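You operate a simulated robot arm through the tools that you are given. There is no shell and no other tool.

The job below is to be done with a simulated robot arm. You get a single attempt, and the scene is never put back.

## Task
Clamp the apron, pull off its badge, then free it and lay it on the grey pad.
Fine: the badge goes in the dish; leave the clamp up.

The check looks at the end state, three seconds after you hand in, the way a careful person would. Anything else that was tipped, shoved, dropped, spilled or broken makes it a failure.

## Robot
A 6-joint arm with a two-finger gripper, fixed in place. Base frame: the origin is at the foot of the arm, x ahead of it, y to its left, z up. Units: cm, degrees, N and s.
With the tool pointing down near the work surface it reaches from about 40 to 84 cm from the base axis. Its first joint turns from -166.0 to 166.0 degrees. Payload 1.66 kg.
Tool frame: the origin (TCP) lies between the finger pads and is the grasp point; the fingertips stand 1.6 cm ahead of it; z points along the fingers, y is the line along which they close. Largest opening 11.1 cm; the body of the gripper starts 10.4 cm behind the TCP.
Orientation is told as [roll, pitch, yaw] about the base's x, y, z axes, in that order, counted from this pose: with the fingers straight down and closing along the base's y, the tool's x points along the base's -x, its y along +y and its z along -z.

## Interface
- The arm moves only by the tool nudge_tool. Its argument "steps" is a list of rows, each a list of 3 entries, a list of its own where there are three numbers: the turn, a rotation vector about the tool's x, y, z in degrees, then the shift along the tool's x, y, z in cm, then the finger opening in cm, from 0 to 11.1. In form: [[[wx, wy, wz], [dx, dy, dz], jaw], ...]. A call has 1 to 20 rows; each row is the pose to reach, as a shift and turn from the pose commanded when the call began, along the tool's axes at that moment. A row lasts 0.2 s, in which the tool goes at most 5 cm and 8.6 degrees; a call with a longer step from one row to the next is refused whole, and so is a gripper value outside its range. A pose out of reach is approached as far as the arm can. The call stops where the force on the tool passes 40 N (or 10 N more than at its start, if that is more) or the arm is blocked; 0.2 s more then pass. Each finger halts on what it meets, pressing with about 32 N; the grip force reading is that of the motor and also rises with nothing between the fingers. The clock runs only during rows and for 0.2 s after the last one: add rows that repeat a pose to give the fingers time. It gives the time, the measured TCP pose, the force on the tool (base axes), the opening and the grip force at its end, in the units of the frame above (readings bear some noise), with the torque about the TCP (base axes, N m) and any sound that the robot's microphone picked up, and new pictures: "views" is both (left out), scene, wrist or none.
- Cameras (640 x 400 px; columns grow to the right, rows downward): "scene" is fixed at [21.91, -50.12, 170.9]; the picture's right is [0.85, -0.53, 0.00], its down [-0.46, -0.75, -0.47] and it looks along [0.25, 0.40, -0.88] (base axes); focal length 338 px, centre (320, 200). "wrist" rides on the gripper at [7, 1.4, -14.3] in the tool frame; the picture's right is [-0.19, 0.98, 0.00], its down [-0.87, -0.17, -0.47] and it looks along [-0.46, -0.09, 0.88] (tool axes); focal length 230 px, centre (320, 200). There is no depth. A picture from a camera that has moved, and an enlarged one, comes with that camera's place and axes in the base frame and with its lens.
- slide_trunk(by): slides the trunk up (or, below 0, down) by that many cm; the arm rides with it, the base frame stays. It gives what a move gives, with no picture.
- zoom(camera, box): a new picture of the part [left, top, right, bottom] of that camera's present view, enlarged. No time passes.
- job_done(): hands the job in; it is judged then, once.

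Places have to be worked out from the pictures, the camera data and where the tool is seen. Open the gripper and draw the arm clear of the work before you hand the job in, unless the task says otherwise.

The tools are called after ">>>" as a command line: name --argument value ..., lists and objects as JSON in quotes. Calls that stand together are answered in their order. nudge_tool: Moves the arm, as the interface text tells. Its arguments: {"type":"object","properties":{"steps":{"type":"array","items":{"type":"array"}},"views":{"type":"string","enum":["both","scene","wrist","none"]}},"required":["steps"]} The other tools are called the same way: slide_trunk (by) slides the trunk up or down; zoom (camera, box) takes an enlarged picture of a part of a camera's view; job_done () hands the job in.

At the start:

```text
time: 0.0
eef_pos: [32.24, -23.34, 121.62]
tcp_rot: [-0.1, 0.0, 0.0]
ft_force: [0.6, 0.4, -0.8]
moment: [0.0, -0.01, -0.02]
opening: 11.09
gripper_force: 0.0
trunk travel left (down, up): [-27.5, 31.5]
```

scene: 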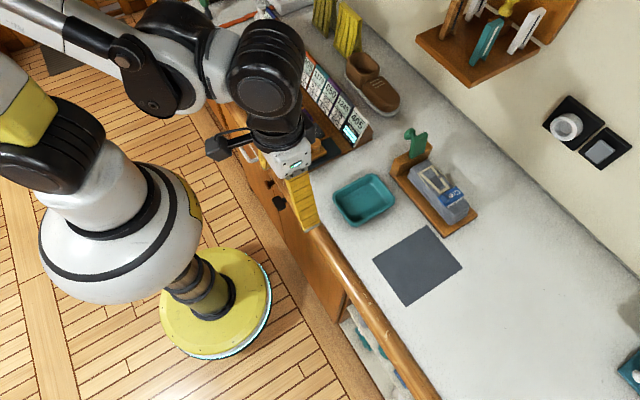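
wrist: 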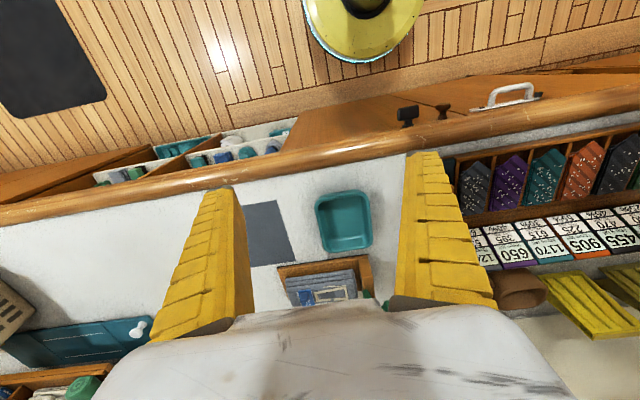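

I see a wooden board with a folded apron and a green toggle clamp, a teal dish and a grey pad on the counter. I'll zoom in to see the details before moving.

>>> zoom --camera "scene" --box '[380, 110, 500, 250]'

>>> zoom --camera "scene" --box '[300, 120, 500, 320]'

>>> zoom --camera "wrist" --box '[240, 180, 400, 310]'

```text
2.86 times, centred on (440, 180) of scene
camera zoom: at [21.91, -50.12, 170.9], right [0.85, -0.53, 0.0], down [-0.46, -0.75, -0.47], along [0.25, 0.4, -0.88], focal length 966 px, centre (-23, 257)
```

zoom: 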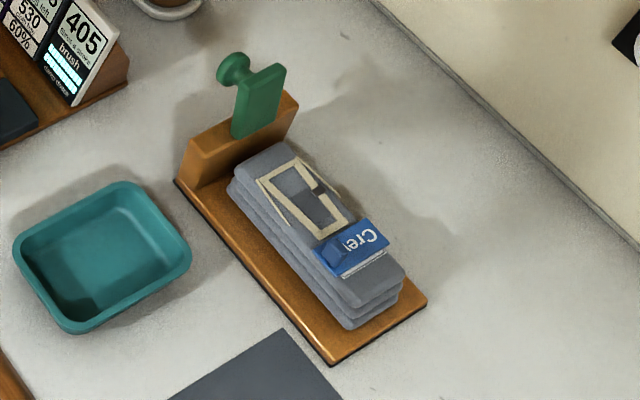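

```text
2.00 times, centred on (400, 220) of scene
camera zoom: at [21.91, -50.12, 170.9], right [0.85, -0.53, 0.0], down [-0.46, -0.75, -0.47], along [0.25, 0.4, -0.88], focal length 676 px, centre (160, 160)
```

zoom: 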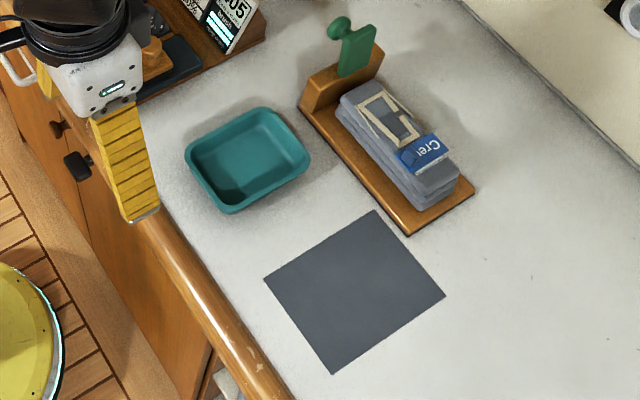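

```text
3.08 times, centred on (320, 245) of wrist
camera zoom: at [25.27, -21.9, 135.99], right [0.19, 0.98, 0.0], down [0.87, -0.17, 0.47], along [0.46, -0.09, -0.88], focal length 708 px, centre (320, 62)
```

zoom: 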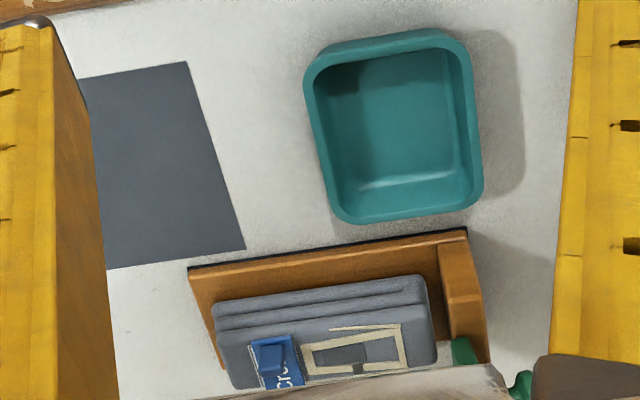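

Triangulating the pad corner from both cameras puts the counter at z≈93.7. The pad spans x 46–63, y −48 to −35, the dish centre is near (52,−22), and the board spans x 63.5–74.5, y −40 to −18.5. I'll move over to get a closer wrist view of the clamp and badge.

>>> nudge_tool --steps '[[[0, 0, 0], [-3, -1, 1], 11.1], [[0, 0, 0], [-6, -2, 2], 11.1], [[0, 0, 0], [-9, -3, 3], 11.1], [[0, 0, 0], [-12, -4, 4], 11.1], [[0, 0, 0], [-15, -5, 5], 11.1], [[0, 0, 0], [-18, -6, 5], 11.1]]'

```text
time: 1.4
eef_pos: [50.34, -29.24, 116.43]
tcp_rot: [-0.1, 0.1, 0.0]
ft_force: [0.5, -0.4, -0.7]
moment: [0.0, -0.01, 0.0]
opening: 11.12
gripper_force: 0.2
trunk travel left (down, up): [-27.5, 31.5]
camera wrist: at [43.28, -27.92, 130.82], right [0.19, 0.98, 0.0], down [0.87, -0.17, 0.47], along [0.46, -0.09, -0.88], focal length 230 px, centre (320, 200)
```

scene: 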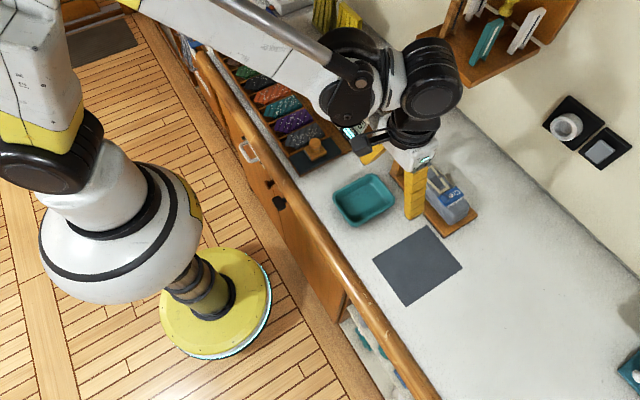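
wrist: 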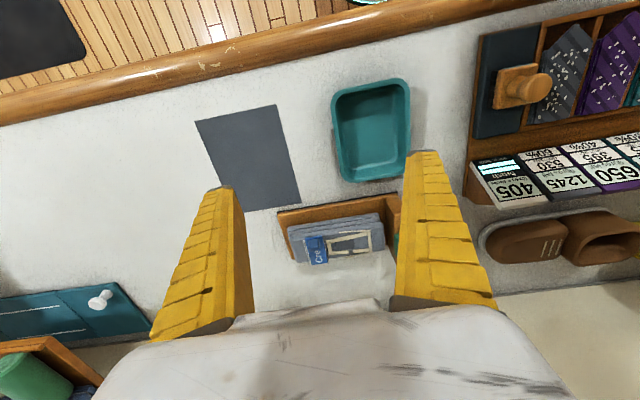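

>>> zoom --camera "wrist" --box '[260, 180, 420, 280]'

>>> zoom --camera "wrist" --box '[180, 60, 430, 220]'

```text
4.00 times, centred on (340, 230) of wrist
camera zoom: at [43.28, -27.92, 130.82], right [0.19, 0.98, 0.0], down [0.87, -0.17, 0.47], along [0.46, -0.09, -0.88], focal length 920 px, centre (240, 80)
```

zoom: 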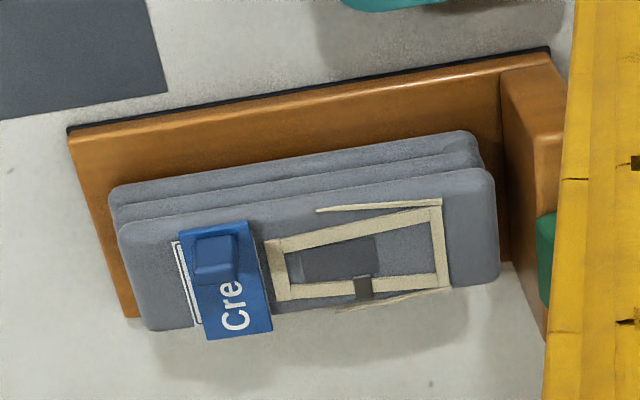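

```text
2.50 times, centred on (305, 140) of wrist
camera zoom: at [43.28, -27.92, 130.82], right [0.19, 0.98, 0.0], down [0.87, -0.17, 0.47], along [0.46, -0.09, -0.88], focal length 575 px, centre (358, 350)
```

zoom: 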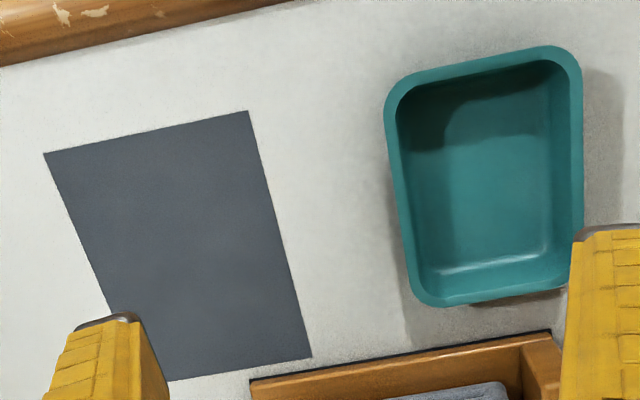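

The badge (blue with a raised tab) tops out near (66.4, −33.5, 101.7), and the apron top is about z≈99–100. The left finger hides the clamp, so I'll shift toward +y to see the lever between the fingers.

>>> nudge_tool --steps '[[[0, 0, 0], [-2, 3, 0], 11.1], [[0, 0, 0], [-4, 6, 1], 11.1], [[0, 0, 0], [-5, 9, 2], 11.1], [[0, 0, 0], [-5, 9, 2], 11.1]]' --views "wrist"

>>> zoom --camera "wrist" --box '[220, 180, 420, 305]'

```text
time: 2.4
eef_pos: [55.18, -20.23, 114.55]
tcp_rot: [-0.1, 0.0, -0.1]
ft_force: [0.0, -0.5, 0.2]
moment: [0.04, -0.03, -0.02]
opening: 11.09
gripper_force: 0.0
trunk travel left (down, up): [-27.5, 31.5]
camera wrist: at [48.23, -18.86, 128.94], right [0.19, 0.98, 0.0], down [0.87, -0.17, 0.47], along [0.46, -0.09, -0.88], focal length 230 px, centre (320, 200)
```

wrist: 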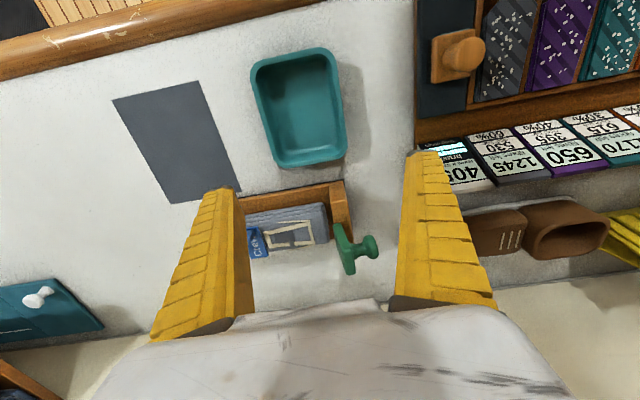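

```text
3.20 times, centred on (320, 242) of wrist
camera zoom: at [48.23, -18.86, 128.94], right [0.19, 0.98, 0.0], down [0.87, -0.17, 0.47], along [0.46, -0.09, -0.88], focal length 736 px, centre (320, 64)
```

zoom: 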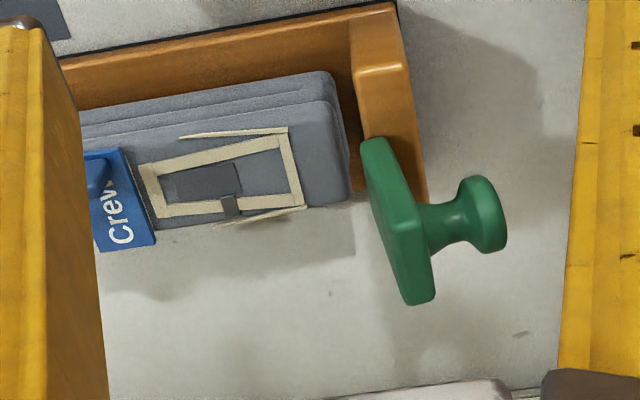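

The lever is an upright paddle (x≈67–71.4, z≈101–107, y≈−19.2) with a mushroom knob on its +y face centred near (69.5, −15.8, 104.3). I'll check the wall rack in the scene for clearance, and turn the tool 90° (closing along x) while moving above the knob at a safe height.

>>> zoom --camera "scene" --box '[400, 0, 640, 170]'

>>> nudge_tool --steps '[[[0, 0, -8.2], [-1, 0.4, 0], 11.1], [[0, 0, -16.4], [-2, 0.8, 0], 11.1], [[0, 0, -24.6], [-3, 1.2, 0], 11.1], [[0, 0, -32.8], [-4, 1.6, 0], 11.1], [[0, 0, -41], [-5, 2, 0], 11.1], [[0, 0, -49.2], [-6, 2.4, 0], 11.1], [[0, 0, -57.4], [-7.5, 2.8, 0], 11.1], [[0, 0, -65.6], [-9, 3.2, 0], 11.1], [[0, 0, -73.8], [-10.5, 3.6, 0], 11.1], [[0, 0, -82], [-12, 4, 0], 11.1], [[0, 0, -90], [-14.3, 4.2, 0], 11.1], [[0, 0, -90], [-14.3, 4.2, 0], 11.1]]'

```text
2.35 times, centred on (520, 85) of scene
camera zoom: at [21.91, -50.12, 170.9], right [0.85, -0.53, 0.0], down [-0.46, -0.75, -0.47], along [0.25, 0.4, -0.88], focal length 796 px, centre (-151, 471)
```

zoom: 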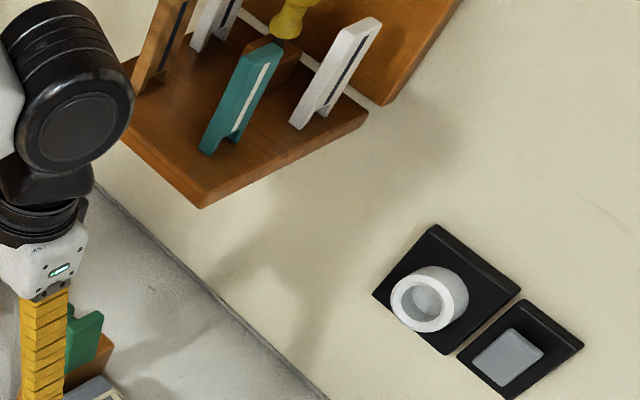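

```text
time: 5.0
eef_pos: [68.84, -16.76, 115.03]
tcp_rot: [0.1, 0.2, 89.5]
ft_force: [-28.4, -9.6, 14.9]
moment: [0.63, -2.81, -0.31]
opening: 10.61
gripper_force: 0.1
trunk travel left (down, up): [-27.5, 31.5]
stopped in row 12: the force on the tool passed its limit at 46 N (the readings are from after the stop); the commanded pose is now the measured one
camera wrist: at [67.48, -23.6, 129.42], right [-0.98, 0.2, 0.0], down [0.17, 0.87, 0.47], along [0.09, 0.46, -0.88], focal length 230 px, centre (320, 200)
```

scene: 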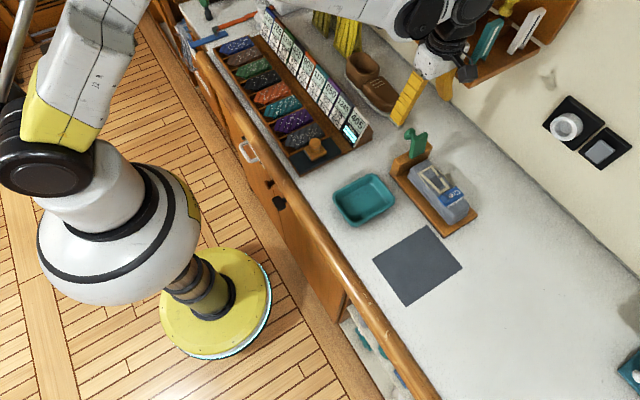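
wrist: 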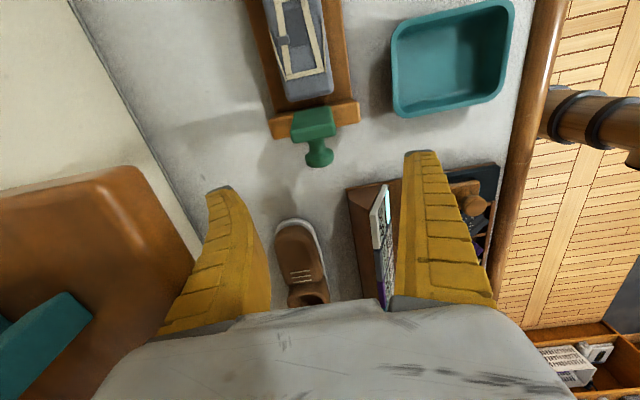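

The far finger ran into the wall rack's shelf (−28 N in x), which reaches closer than I judged. I'll back off in −x right away (tool +y) and check that nothing on the rack was disturbed.

>>> nudge_tool --steps '[[[0, 0, 0], [0, 1.5, 0], 10.6], [[0, 0, 0], [0, 3, 0], 10.6], [[0, 0, 0], [0, 5, 0], 10.6], [[0, 0, 0], [0, 5, 0], 10.6]]'

>>> zoom --camera "scene" --box '[360, 0, 600, 150]'

>>> zoom --camera "wrist" --box '[0, 50, 340, 400]'

```text
time: 6.0
eef_pos: [64.53, -16.33, 114.79]
tcp_rot: [0.2, 0.0, 89.8]
ft_force: [-0.4, 0.1, -0.2]
moment: [0.01, -0.02, 0.0]
opening: 10.63
gripper_force: 0.3
trunk travel left (down, up): [-27.5, 31.5]
camera wrist: at [63.14, -23.3, 129.07], right [-0.98, 0.19, 0.0], down [0.17, 0.87, 0.47], along [0.09, 0.46, -0.88], focal length 230 px, centre (320, 200)
```

scene: 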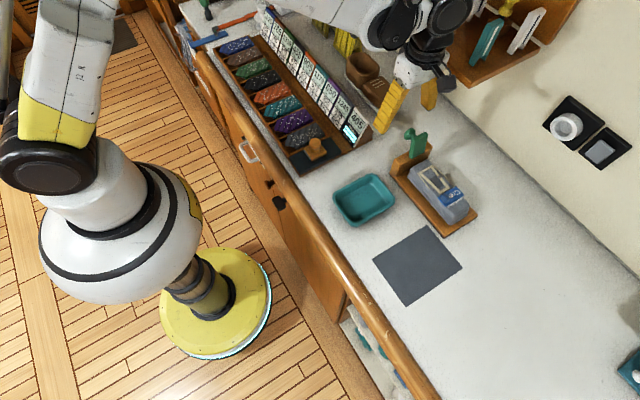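
wrist: 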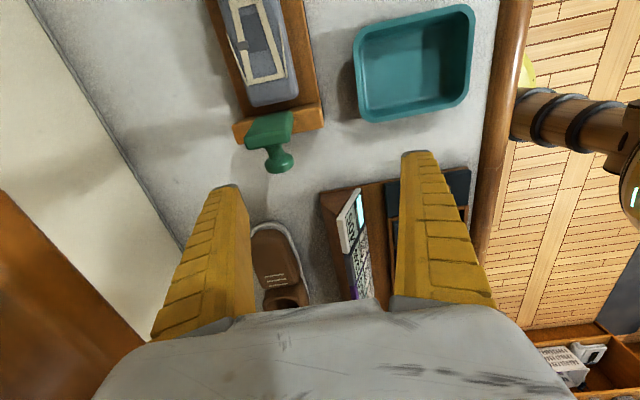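

```text
2.67 times, centred on (480, 75) of scene
camera zoom: at [21.91, -50.12, 170.9], right [0.85, -0.53, 0.0], down [-0.46, -0.75, -0.47], along [0.25, 0.4, -0.88], focal length 902 px, centre (-107, 533)
```

zoom: 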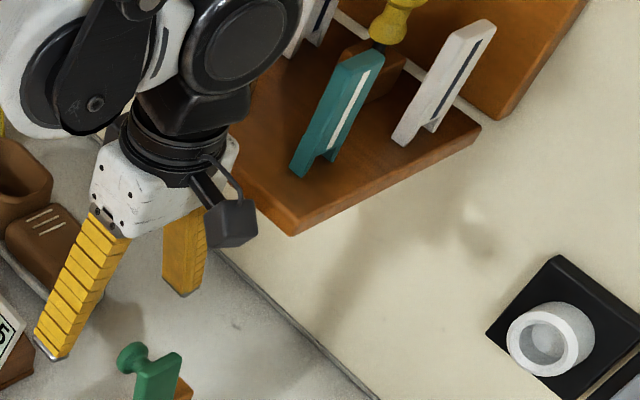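

```text
1.14 times, centred on (170, 225) of wrist
camera zoom: at [63.14, -23.3, 129.07], right [-0.98, 0.19, 0.0], down [0.17, 0.87, 0.47], along [0.09, 0.46, -0.88], focal length 263 px, centre (491, 171)
```

zoom: 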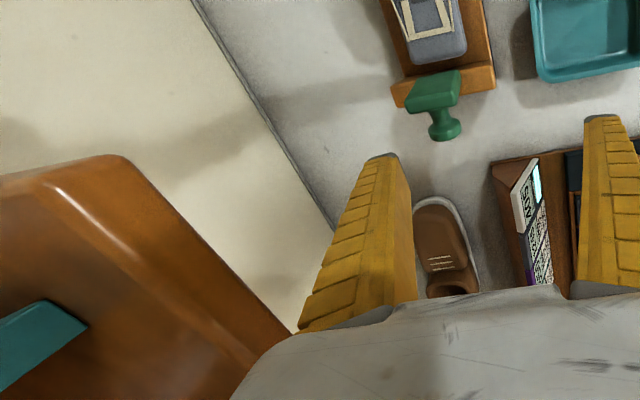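

The rack shelf's near corner triangulates to about (74.8, −22, 121.7), with its front edge along x≈74.8 for y>−22. Nothing on it appears moved. I'll retreat in −x and return to yaw 0, so only the slim side of the gripper faces the shelf. I plan to tilt the tool back as well.

>>> nudge_tool --steps '[[[0, 0, 0], [0, 3, 0], 10.6], [[0, 0, 0], [0, 6, 0], 10.6], [[0, 0, 8.2], [0, 6, 0], 10], [[0, 0, 16.4], [0, 6, 0], 10], [[0, 0, 24.6], [0, 6, 0], 10], [[0, 0, 32.8], [0, 6, 0], 10], [[0, 0, 41], [0, 6, 0], 10], [[0, 0, 49.2], [0, 6, 0], 10], [[0, 0, 57.4], [0, 6, 0], 10], [[0, 0, 65.6], [0, 6, 0], 10], [[0, 0, 73.8], [0, 6, 0], 10], [[0, 0, 82], [0, 6, 0], 10], [[0, 0, 89.8], [0, 6, 0], 10], [[0, 0, 89.8], [0, 6, 0], 10]]'

```text
time: 8.9
eef_pos: [58.42, -16.29, 114.72]
tcp_rot: [-0.1, 0.1, -0.1]
ft_force: [-0.4, 0.6, -0.9]
moment: [0.01, -0.01, 0.01]
opening: 10.06
gripper_force: 0.5
trunk travel left (down, up): [-27.5, 31.5]
camera wrist: at [51.49, -14.96, 129.09], right [0.19, 0.98, 0.0], down [0.87, -0.17, 0.47], along [0.46, -0.09, -0.88], focal length 230 px, centre (320, 200)
```

scene: 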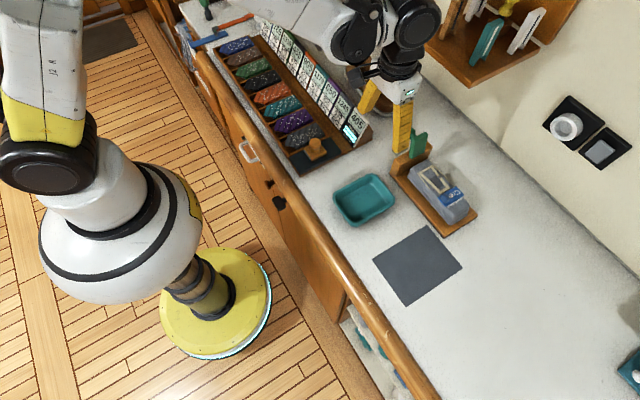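
wrist: 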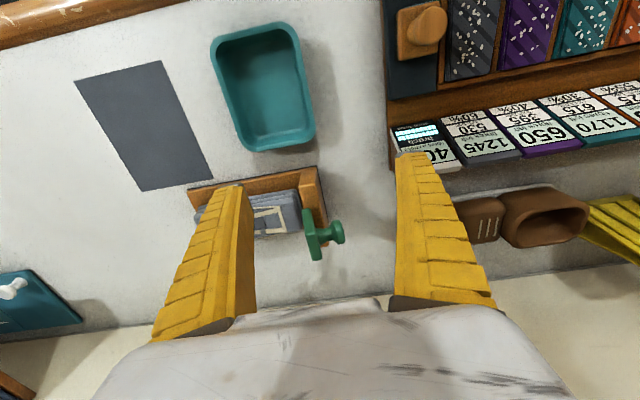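

Nothing disturbed. Now I'll tilt the tool 20° back (fingers pointing forward and down) and look at the lever at a lower angle.

>>> nudge_tool --steps '[[[0, -5, 0], [0, 0, 0], 10], [[0, -10, 0], [0, 0, 0.5], 10], [[0, -15, 0], [0, 0, 1], 10], [[0, -20, 0], [0, 0, 1.7], 10], [[0, -20, 0], [0, 0, 1.7], 10]]' --views "wrist"

>>> zoom --camera "wrist" --box '[200, 150, 420, 290]'

```text
time: 10.2
eef_pos: [58.55, -16.33, 112.84]
tcp_rot: [-0.1, -19.8, 0.1]
ft_force: [0.3, 0.4, -0.3]
moment: [0.01, 0.03, -0.01]
opening: 10.06
gripper_force: 0.5
trunk travel left (down, up): [-27.5, 31.5]
camera wrist: at [47.03, -14.99, 124.06], right [0.18, 0.98, 0.06], down [0.65, -0.17, 0.74], along [0.74, -0.09, -0.67], focal length 230 px, centre (320, 200)
```

wrist: 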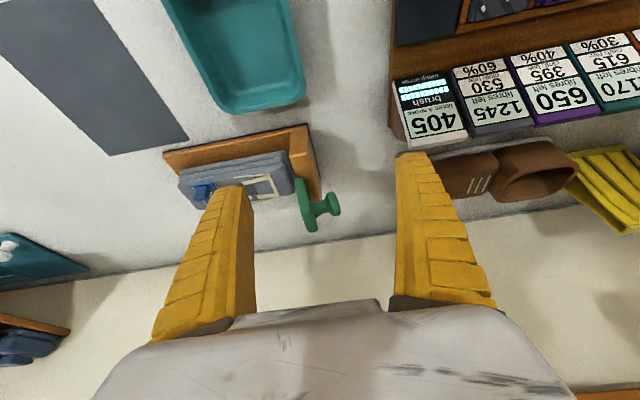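

```text
2.86 times, centred on (310, 220) of wrist
camera zoom: at [47.03, -14.99, 124.06], right [0.18, 0.98, 0.06], down [0.65, -0.17, 0.74], along [0.74, -0.09, -0.67], focal length 657 px, centre (349, 143)
```

zoom: 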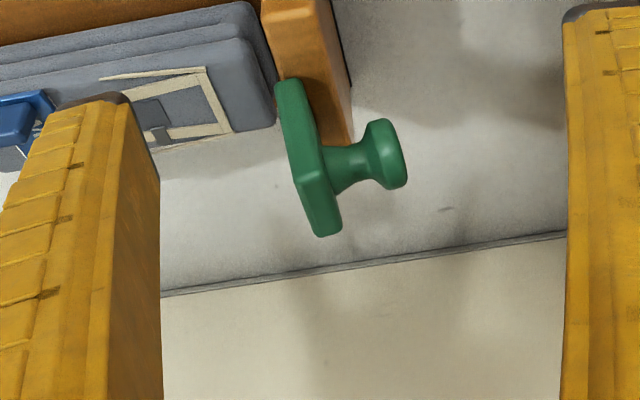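

The knob end is at y≈−15.1 (z≈104.5) and the paddle's +y face at y≈−18.7. I'll close the fingers and bring them down behind (the +y side of) the knob, at (69.5, −12, 105.5).

>>> nudge_tool --steps '[[[0, 0, 0], [-2.0, 1.4, 0.7], 5], [[0, 0, 0], [-5.5, 2.9, 2.0], 0], [[0, 0, 0], [-8.5, 4.3, 3.1], 0], [[0, 0, 0], [-10.3, 4.3, 3.76], 0], [[0, 0, 0], [-9.1, 4.3, 7.2], 0], [[0, 0, 0], [-7.84, 4.3, 10.62], 0], [[0, 0, 0], [-7.84, 4.3, 10.62], 0]]'

>>> zoom --camera "scene" --box '[380, 60, 500, 180]'

>>> zoom --camera "wrist" --box '[200, 150, 420, 290]'

```text
time: 11.8
eef_pos: [69.28, -12.24, 105.6]
tcp_rot: [-0.1, -19.8, 0.1]
ft_force: [-0.1, 0.1, -0.2]
moment: [0.02, 0.02, -0.02]
opening: 0.0
gripper_force: 28.8
trunk travel left (down, up): [-27.5, 31.5]
camera wrist: at [57.94, -10.82, 116.85], right [0.18, 0.98, 0.06], down [0.65, -0.17, 0.74], along [0.73, -0.09, -0.67], focal length 230 px, centre (320, 200)
```

scene: 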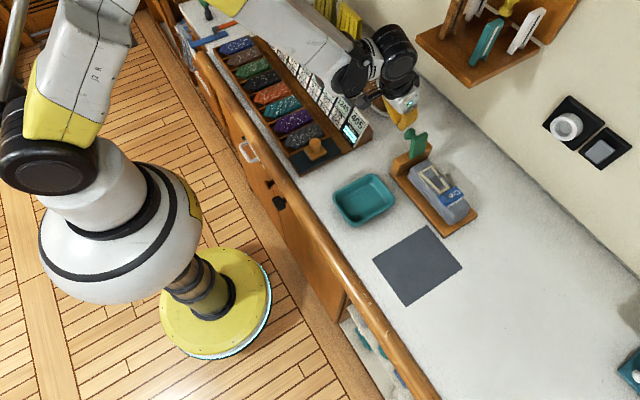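
wrist: 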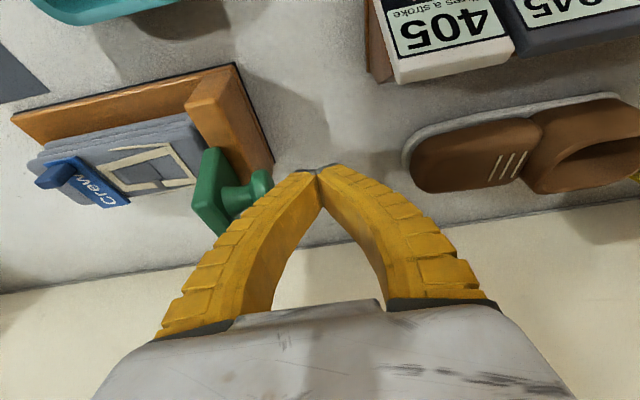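

```text
3.33 times, centred on (440, 120) of scene
camera zoom: at [21.91, -50.12, 170.9], right [0.85, -0.53, 0.0], down [-0.46, -0.75, -0.47], along [0.25, 0.4, -0.88], focal length 1127 px, centre (-80, 467)
```

zoom: 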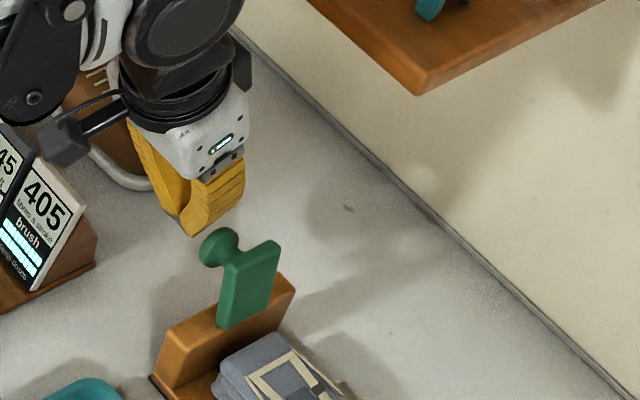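

```text
2.86 times, centred on (310, 220) of wrist
camera zoom: at [57.94, -10.82, 116.85], right [0.18, 0.98, 0.06], down [0.65, -0.17, 0.74], along [0.73, -0.09, -0.67], focal length 657 px, centre (349, 143)
```

zoom: 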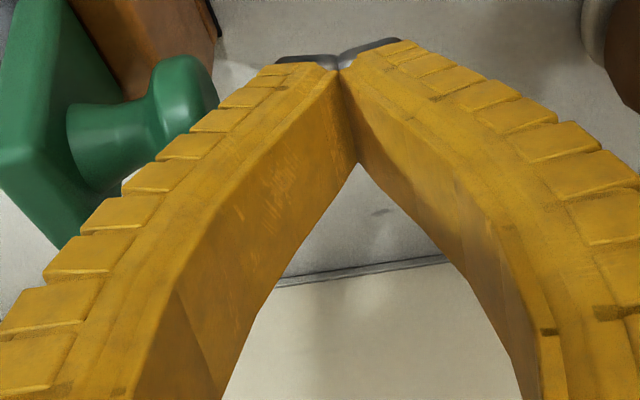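

The fingers turn out to slope outward above their tips, and no contact yet. I'll push the knob toward −y along its arc (slightly rising), in a first partial stroke, and check how the lever responds.

>>> nudge_tool --steps '[[[0, 0, 0], [-0.03, -0.6, -0.1], 0], [[0, 0, 0], [-0.1, -1.2, -0.28], 0], [[0, 0, 0], [-0.14, -1.8, -0.4], 0], [[0, 0, 0], [-0.17, -2.4, -0.47], 0], [[0, 0, 0], [-0.2, -3.0, -0.56], 0], [[0, 0, 0], [-0.2, -3.5, -0.56], 0], [[0, 0, 0], [-0.2, -4.0, -0.56], 0]]'

>>> zoom --camera "scene" --box '[380, 80, 480, 180]'

```text
time: 13.1
eef_pos: [69.28, -15.02, 106.47]
tcp_rot: [0.1, -20.2, 0.1]
ft_force: [2.2, 14.1, 19.5]
moment: [-0.28, 0.15, -0.09]
opening: 0.0
gripper_force: 27.8
trunk travel left (down, up): [-27.5, 31.5]
stopped in row 6: the force on the tool passed its limit at 43 N (the readings are from after the stop); the commanded pose is now the measured one
camera wrist: at [57.95, -13.62, 117.61], right [0.17, 0.98, 0.07], down [0.65, -0.17, 0.74], along [0.74, -0.09, -0.67], focal length 230 px, centre (320, 200)
```

scene: 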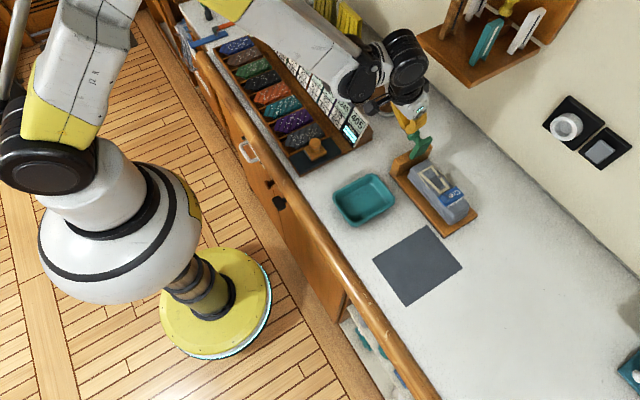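
wrist: 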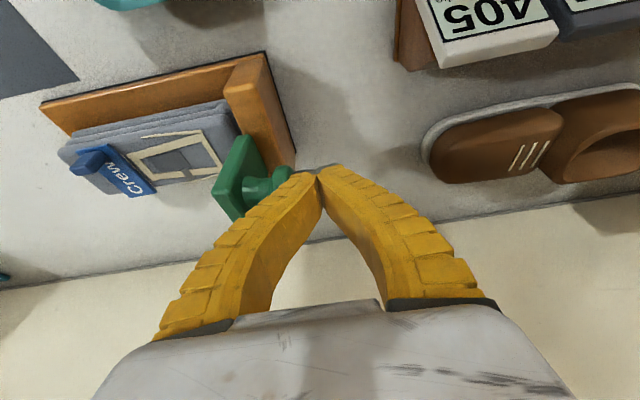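

```text
4.00 times, centred on (430, 130) of scene
camera zoom: at [21.91, -50.12, 170.9], right [0.85, -0.53, 0.0], down [-0.46, -0.75, -0.47], along [0.25, 0.4, -0.88], focal length 1353 px, centre (-120, 480)
```

zoom: 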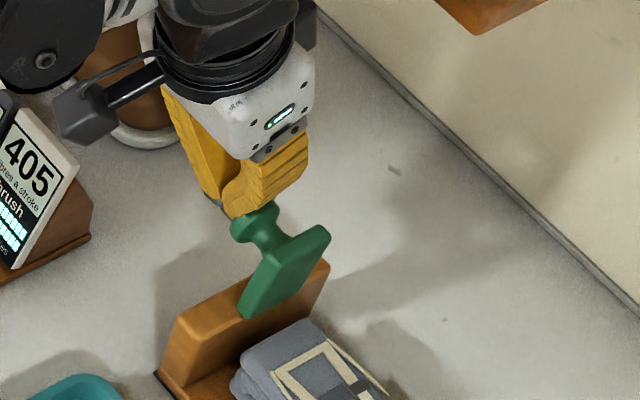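

The lever rotated about 25°, and the force is now mostly upward because the sloped finger rides on the knob's upper edge. I'll rise so that the fingertip corner pushes the knob's end face, continuing along the arc in small steps.

>>> nudge_tool --steps '[[[0, 0, 0], [-0.17, -0.1, -0.47], 0], [[0, 0, 0], [-0.34, -0.4, -0.94], 0], [[0, 0, 0], [-0.48, -0.8, -1.3], 0], [[0, 0, 0], [-0.58, -1.2, -1.6], 0]]'

>>> zoom --camera "scene" --box '[380, 80, 480, 180]'

>>> zoom --camera "wrist" --box '[200, 120, 400, 260]'

```text
time: 14.1
eef_pos: [69.37, -16.53, 107.99]
tcp_rot: [0.0, -20.0, 0.1]
ft_force: [0.1, 1.1, -0.9]
moment: [0.05, 0.01, 0.01]
opening: 0.01
gripper_force: 28.4
trunk travel left (down, up): [-27.5, 31.5]
camera wrist: at [58.07, -15.06, 119.22], right [0.18, 0.98, 0.07], down [0.65, -0.17, 0.74], along [0.74, -0.09, -0.67], focal length 230 px, centre (320, 200)
```

scene: 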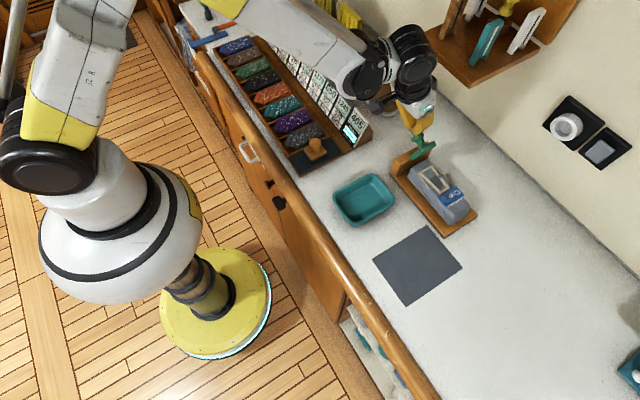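
wrist: 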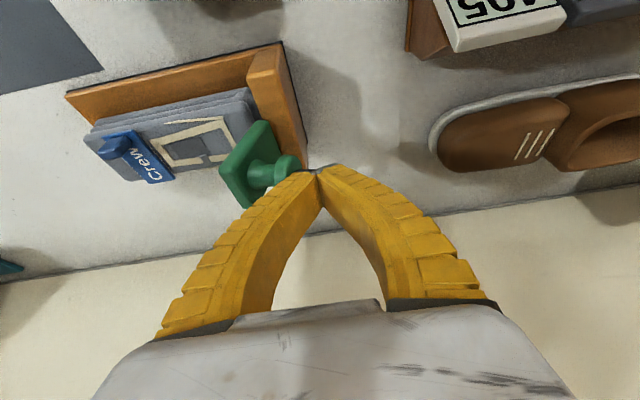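

```text
4.00 times, centred on (430, 130) of scene
camera zoom: at [21.91, -50.12, 170.9], right [0.85, -0.53, 0.0], down [-0.46, -0.75, -0.47], along [0.25, 0.4, -0.88], focal length 1353 px, centre (-120, 480)
```

zoom: 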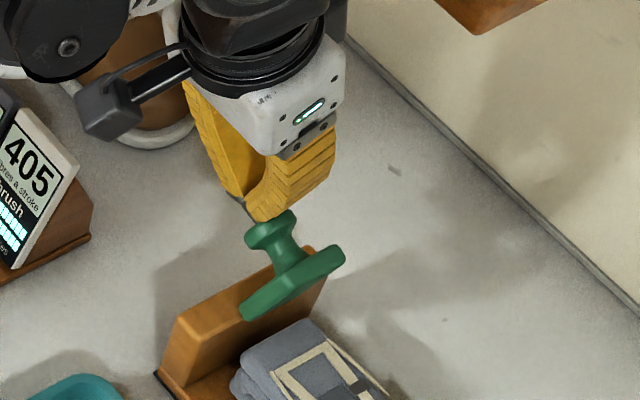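

```text
2.86 times, centred on (300, 190) of wrist
camera zoom: at [58.07, -15.06, 119.22], right [0.18, 0.98, 0.07], down [0.65, -0.17, 0.74], along [0.74, -0.09, -0.67], focal length 657 px, centre (377, 229)
```

zoom: 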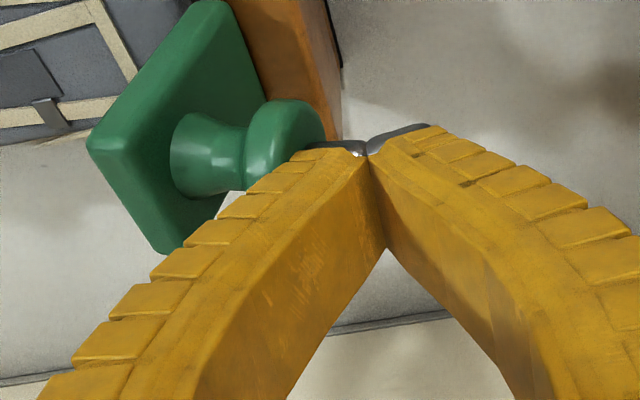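

The lever is now about 40–45° over and stays there with almost no force. I'll continue the arc over and down onto the apron.

>>> nudge_tool --steps '[[[0, 0, 0], [-0.1, -0.6, -0.28], 0], [[0, 0, 0], [-0.17, -1.2, -0.47], 0], [[0, 0, 0], [-0.2, -1.9, -0.56], 0], [[0, 0, 0], [-0.15, -2.7, -0.4], 0], [[0, 0, 0], [-0.03, -3.4, -0.1], 0], [[0, 0, 0], [0.1, -4.2, 0.28], 0], [[0, 0, 0], [0.24, -4.9, 0.66], 0]]'

>>> zoom --camera "scene" --box '[380, 80, 480, 180]'

>>> zoom --camera "wrist" --box '[200, 120, 400, 260]'

```text
time: 15.7
eef_pos: [69.3, -21.54, 107.35]
tcp_rot: [0.0, -19.9, 0.1]
ft_force: [3.2, -4.7, 13.2]
moment: [-0.28, 0.15, 0.08]
opening: 0.0
gripper_force: 27.9
trunk travel left (down, up): [-27.5, 31.5]
camera wrist: at [57.93, -20.09, 118.48], right [0.18, 0.98, 0.06], down [0.65, -0.17, 0.74], along [0.74, -0.09, -0.67], focal length 230 px, centre (320, 200)
```

scene: 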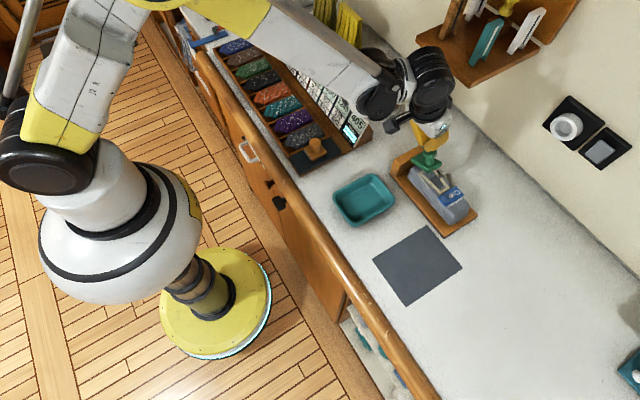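
wrist: 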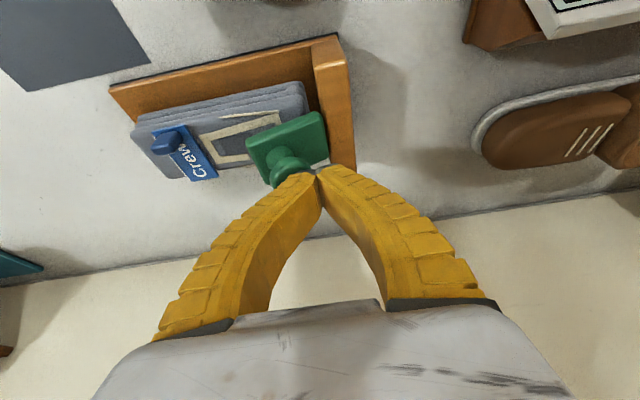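

```text
4.00 times, centred on (430, 130) of scene
camera zoom: at [21.91, -50.12, 170.9], right [0.85, -0.53, 0.0], down [-0.46, -0.75, -0.47], along [0.25, 0.4, -0.88], focal length 1353 px, centre (-120, 480)
```

zoom: 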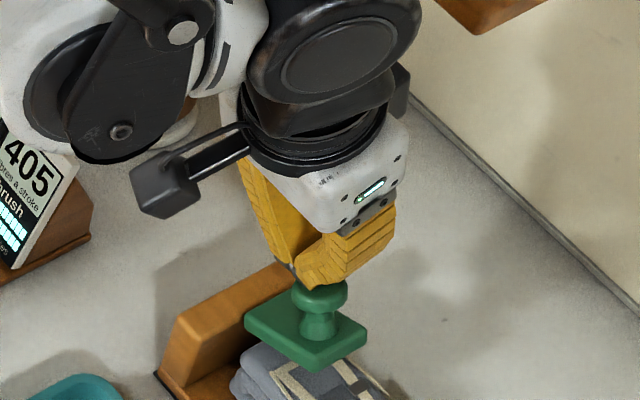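

```text
2.86 times, centred on (300, 190) of wrist
camera zoom: at [57.93, -20.09, 118.48], right [0.18, 0.98, 0.06], down [0.65, -0.17, 0.74], along [0.74, -0.09, -0.67], focal length 657 px, centre (377, 229)
```

zoom: 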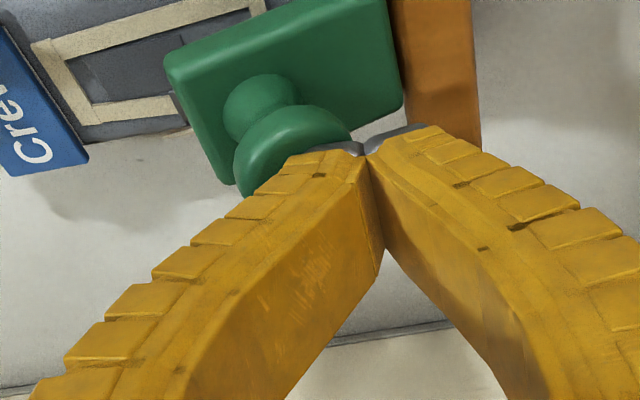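

The lever is about 80° down with 13 N up on the tool. I'll move over the knob and press down gently until it seats.

>>> nudge_tool --steps '[[[0, 0, 0], [0, -0.7, 0], 0], [[0, 0, 0], [0.07, -1.2, 0.19], 0], [[0, 0, 0], [0.17, -1.4, 0.47], 0], [[0, 0, 0], [0.27, -1.5, 0.75], 0], [[0, 0, 0], [0.38, -1.5, 1.03], 0], [[0, 0, 0], [0.48, -1.5, 1.32], 0]]'

>>> zoom --camera "scene" --box '[380, 80, 480, 180]'

```text
time: 17.1
eef_pos: [69.44, -22.82, 105.92]
tcp_rot: [0.1, -20.0, 0.1]
ft_force: [-0.5, -2.6, 9.4]
moment: [-0.13, 0.06, 0.02]
opening: 0.0
gripper_force: 28.8
trunk travel left (down, up): [-27.5, 31.5]
camera wrist: at [58.04, -21.46, 117.08], right [0.18, 0.98, 0.07], down [0.65, -0.17, 0.74], along [0.74, -0.09, -0.67], focal length 230 px, centre (320, 200)
```

scene: 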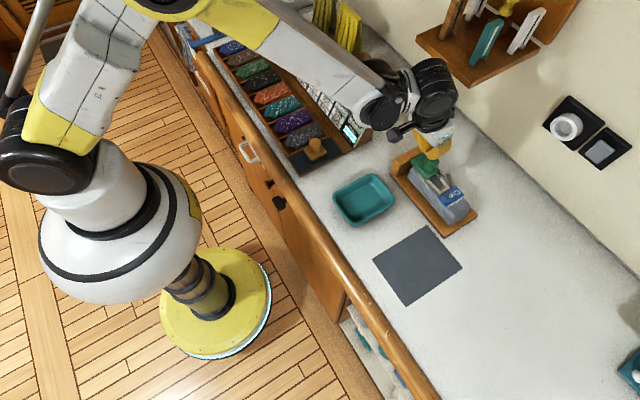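
wrist: 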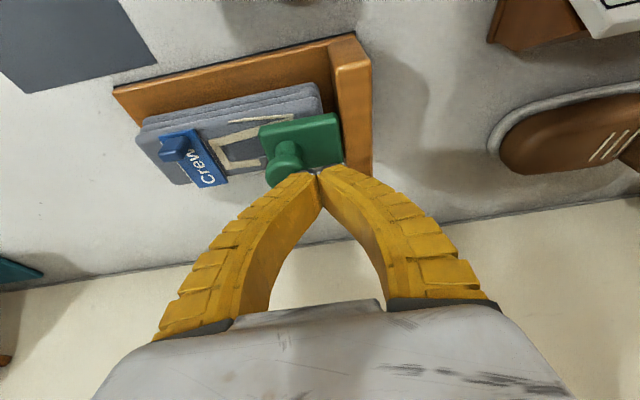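

```text
4.00 times, centred on (430, 130) of scene
camera zoom: at [21.91, -50.12, 170.9], right [0.85, -0.53, 0.0], down [-0.46, -0.75, -0.47], along [0.25, 0.4, -0.88], focal length 1353 px, centre (-120, 480)
```

zoom: 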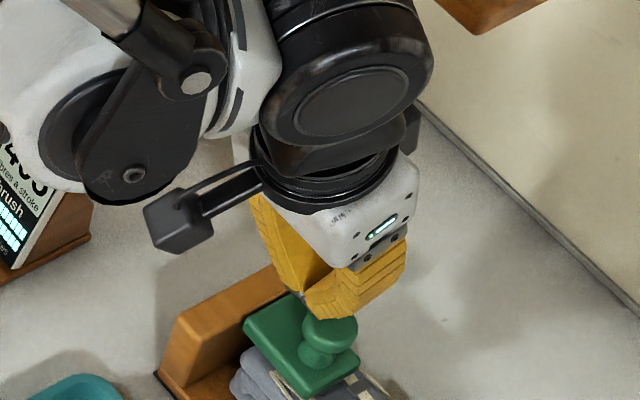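

Only 9 N with the paddle nearly flat, so I'll press further in small steps to see whether it seats or clicks against the apron.

>>> nudge_tool --steps '[[[0, 0, 0], [0.07, -0.1, 0.19], 0], [[0, 0, 0], [0.14, -0.1, 0.38], 0], [[0, 0, 0], [0.2, -0.1, 0.56], 0], [[0, 0, 0], [0.27, -0.1, 0.75], 0], [[0, 0, 0], [0.34, -0.1, 0.94], 0], [[0, 0, 0], [0.41, -0.1, 1.13], 0]]'

>>> zoom --camera "wrist" --box '[120, 60, 400, 240]'

```text
time: 18.2
eef_pos: [69.42, -22.8, 105.43]
tcp_rot: [0.0, -20.3, 0.1]
ft_force: [2.3, 1.3, 27.0]
moment: [-0.37, 0.25, 0.07]
opening: 0.0
gripper_force: 28.7
trunk travel left (down, up): [-27.5, 31.5]
stopped in row 5: the force on the tool passed its limit at 41 N (the readings are from after the stop); the commanded pose is now the measured one
camera wrist: at [57.94, -21.45, 116.5], right [0.18, 0.98, 0.07], down [0.65, -0.17, 0.74], along [0.74, -0.09, -0.67], focal length 230 px, centre (320, 200)
```

scene: 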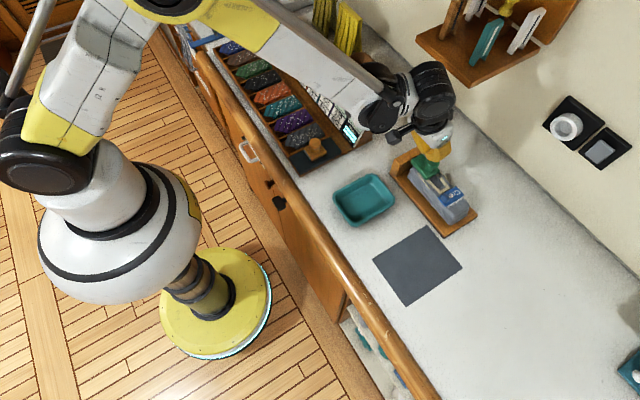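
wrist: 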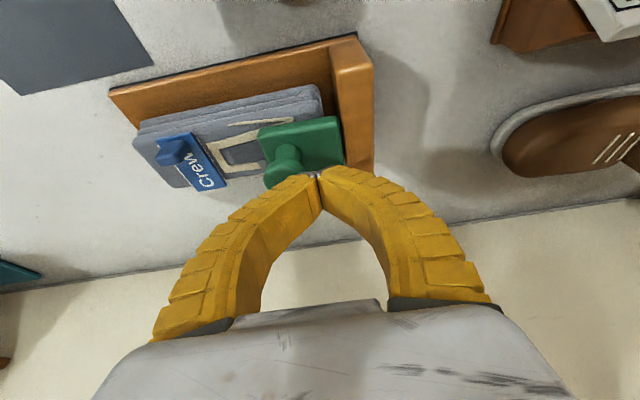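

```text
2.22 times, centred on (260, 150) of wrist
camera zoom: at [57.94, -21.45, 116.5], right [0.18, 0.98, 0.07], down [0.65, -0.17, 0.74], along [0.74, -0.09, -0.67], focal length 511 px, centre (453, 311)
```

zoom: 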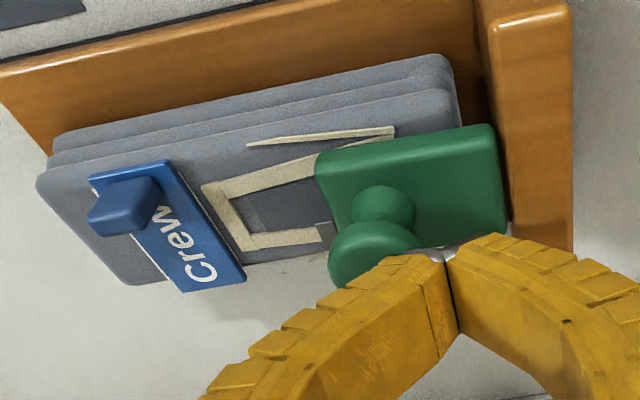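

The paddle lies flat on the apron and resists firmly (41 N), so the clamp is down. I'll back straight up and check that it stays clamped.

>>> nudge_tool --steps '[[[0, 0, 0], [-0.34, 0, -0.94], 0], [[0, 0, 0], [-1.37, 0, -3.76], 0], [[0, 0, 0], [-1.0, -1, -6.5], 0], [[0, 0, 0], [1.5, -3, -8], 2], [[0, 0, 0], [4, -5, -9], 4], [[0, 0, 0], [4, -5, -9], 4]]'

>>> zoom --camera "scene" --box '[380, 110, 500, 230]'

>>> zoom --camera "wrist" --box '[220, 100, 420, 230]'

```text
time: 19.6
eef_pos: [62.43, -27.73, 112.2]
tcp_rot: [0.0, -20.1, 0.2]
ft_force: [0.4, 0.1, -0.3]
moment: [-0.01, 0.01, 0.0]
opening: 4.25
gripper_force: 1.8
trunk travel left (down, up): [-27.5, 31.5]
camera wrist: at [51.14, -26.3, 123.31], right [0.18, 0.98, 0.07], down [0.65, -0.17, 0.74], along [0.74, -0.09, -0.67], focal length 230 px, centre (320, 200)
```

scene: 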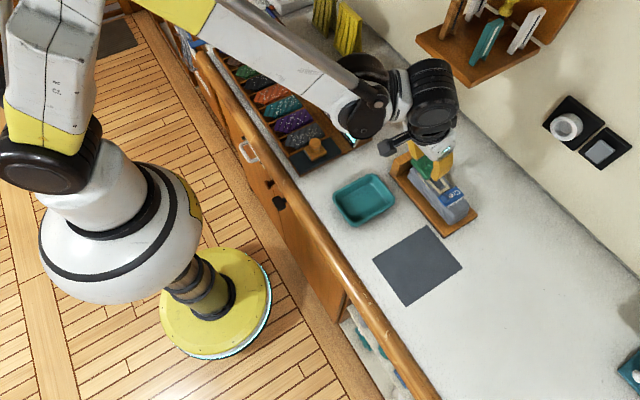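
wrist: 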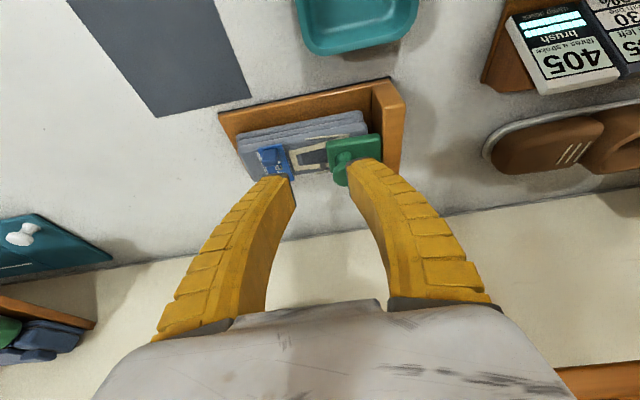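

```text
3.33 times, centred on (440, 170) of scene
camera zoom: at [21.91, -50.12, 170.9], right [0.85, -0.53, 0.0], down [-0.46, -0.75, -0.47], along [0.25, 0.4, -0.88], focal length 1127 px, centre (-80, 300)
```

zoom: 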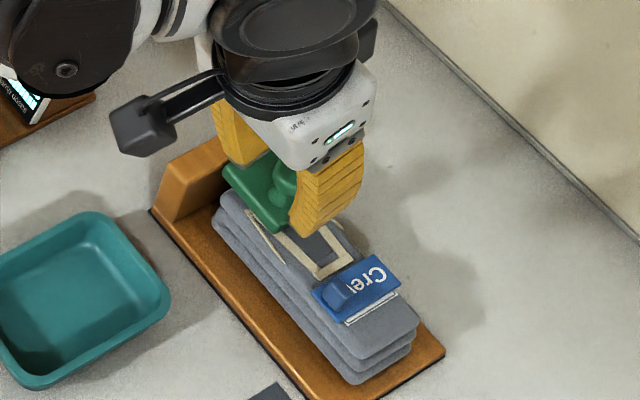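

```text
3.08 times, centred on (320, 165) of wrist
camera zoom: at [51.14, -26.3, 123.31], right [0.18, 0.98, 0.07], down [0.65, -0.17, 0.74], along [0.74, -0.09, -0.67], focal length 708 px, centre (320, 308)
```

zoom: 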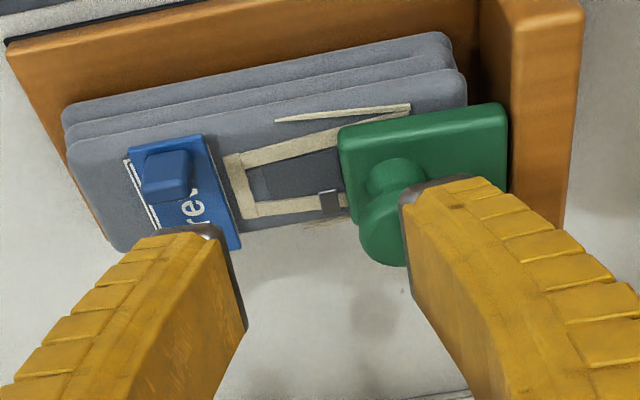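

The clamp stays down and the apron hasn't moved. Next is the badge tab: I'll straighten the tool and hover above it at about (66.4, −33.5, 108) to locate it precisely.

>>> nudge_tool --steps '[[[0, 5, 0], [-0.5, -2, 0], 5], [[0, 10, 0], [-1, -4, 1], 5], [[0, 15, 0], [-1.6, -5.5, 2.5], 5], [[0, 20, 0], [-2.3, -5.8, 4], 5], [[0, 20, 0], [-2.32, -5.8, 5.3], 5], [[0, 20, 0], [-2.32, -5.8, 5.3], 5]]'

>>> zoom --camera "wrist" --box '[230, 100, 410, 220]'

>>> zoom --camera "scene" --box '[390, 110, 490, 230]'

```text
time: 21.0
eef_pos: [66.71, -33.66, 108.01]
tcp_rot: [0.0, 0.0, 0.0]
ft_force: [0.8, -0.7, 0.4]
moment: [-0.01, 0.03, 0.01]
opening: 5.22
gripper_force: 1.6
trunk travel left (down, up): [-27.5, 31.5]
camera wrist: at [59.67, -32.24, 122.41], right [0.19, 0.98, 0.0], down [0.87, -0.17, 0.47], along [0.46, -0.09, -0.88], focal length 230 px, centre (320, 200)
```

scene: 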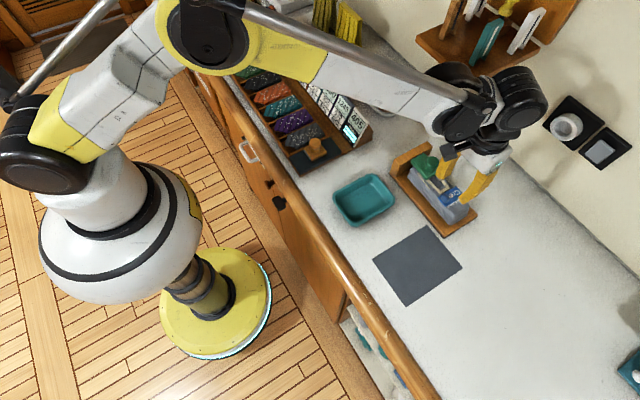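
wrist: 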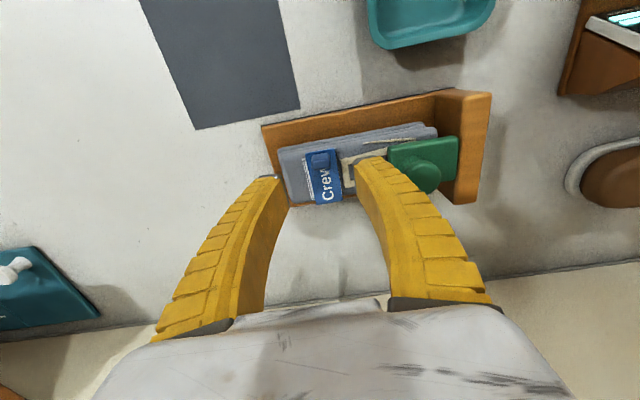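

```text
3.33 times, centred on (320, 160) of wrist
camera zoom: at [59.67, -32.24, 122.41], right [0.19, 0.98, 0.0], down [0.87, -0.17, 0.47], along [0.46, -0.09, -0.88], focal length 767 px, centre (320, 333)
```

zoom: 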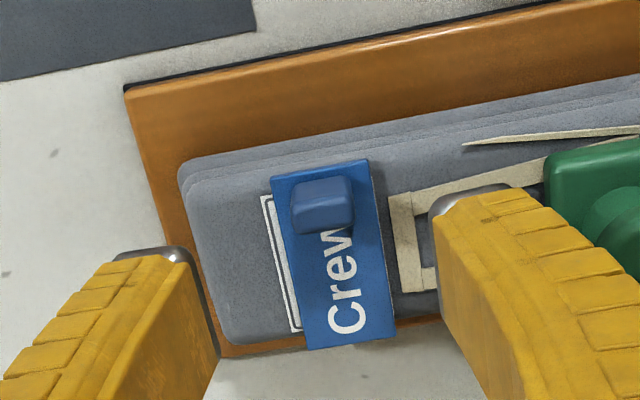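

```text
3.33 times, centred on (440, 170) of scene
camera zoom: at [21.91, -50.12, 170.9], right [0.85, -0.53, 0.0], down [-0.46, -0.75, -0.47], along [0.25, 0.4, -0.88], focal length 1127 px, centre (-80, 300)
```

zoom: 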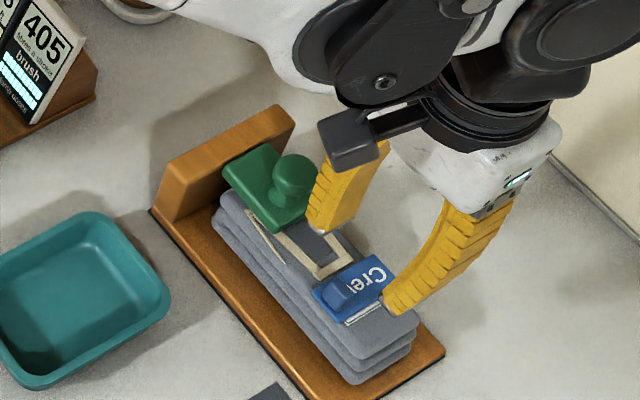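

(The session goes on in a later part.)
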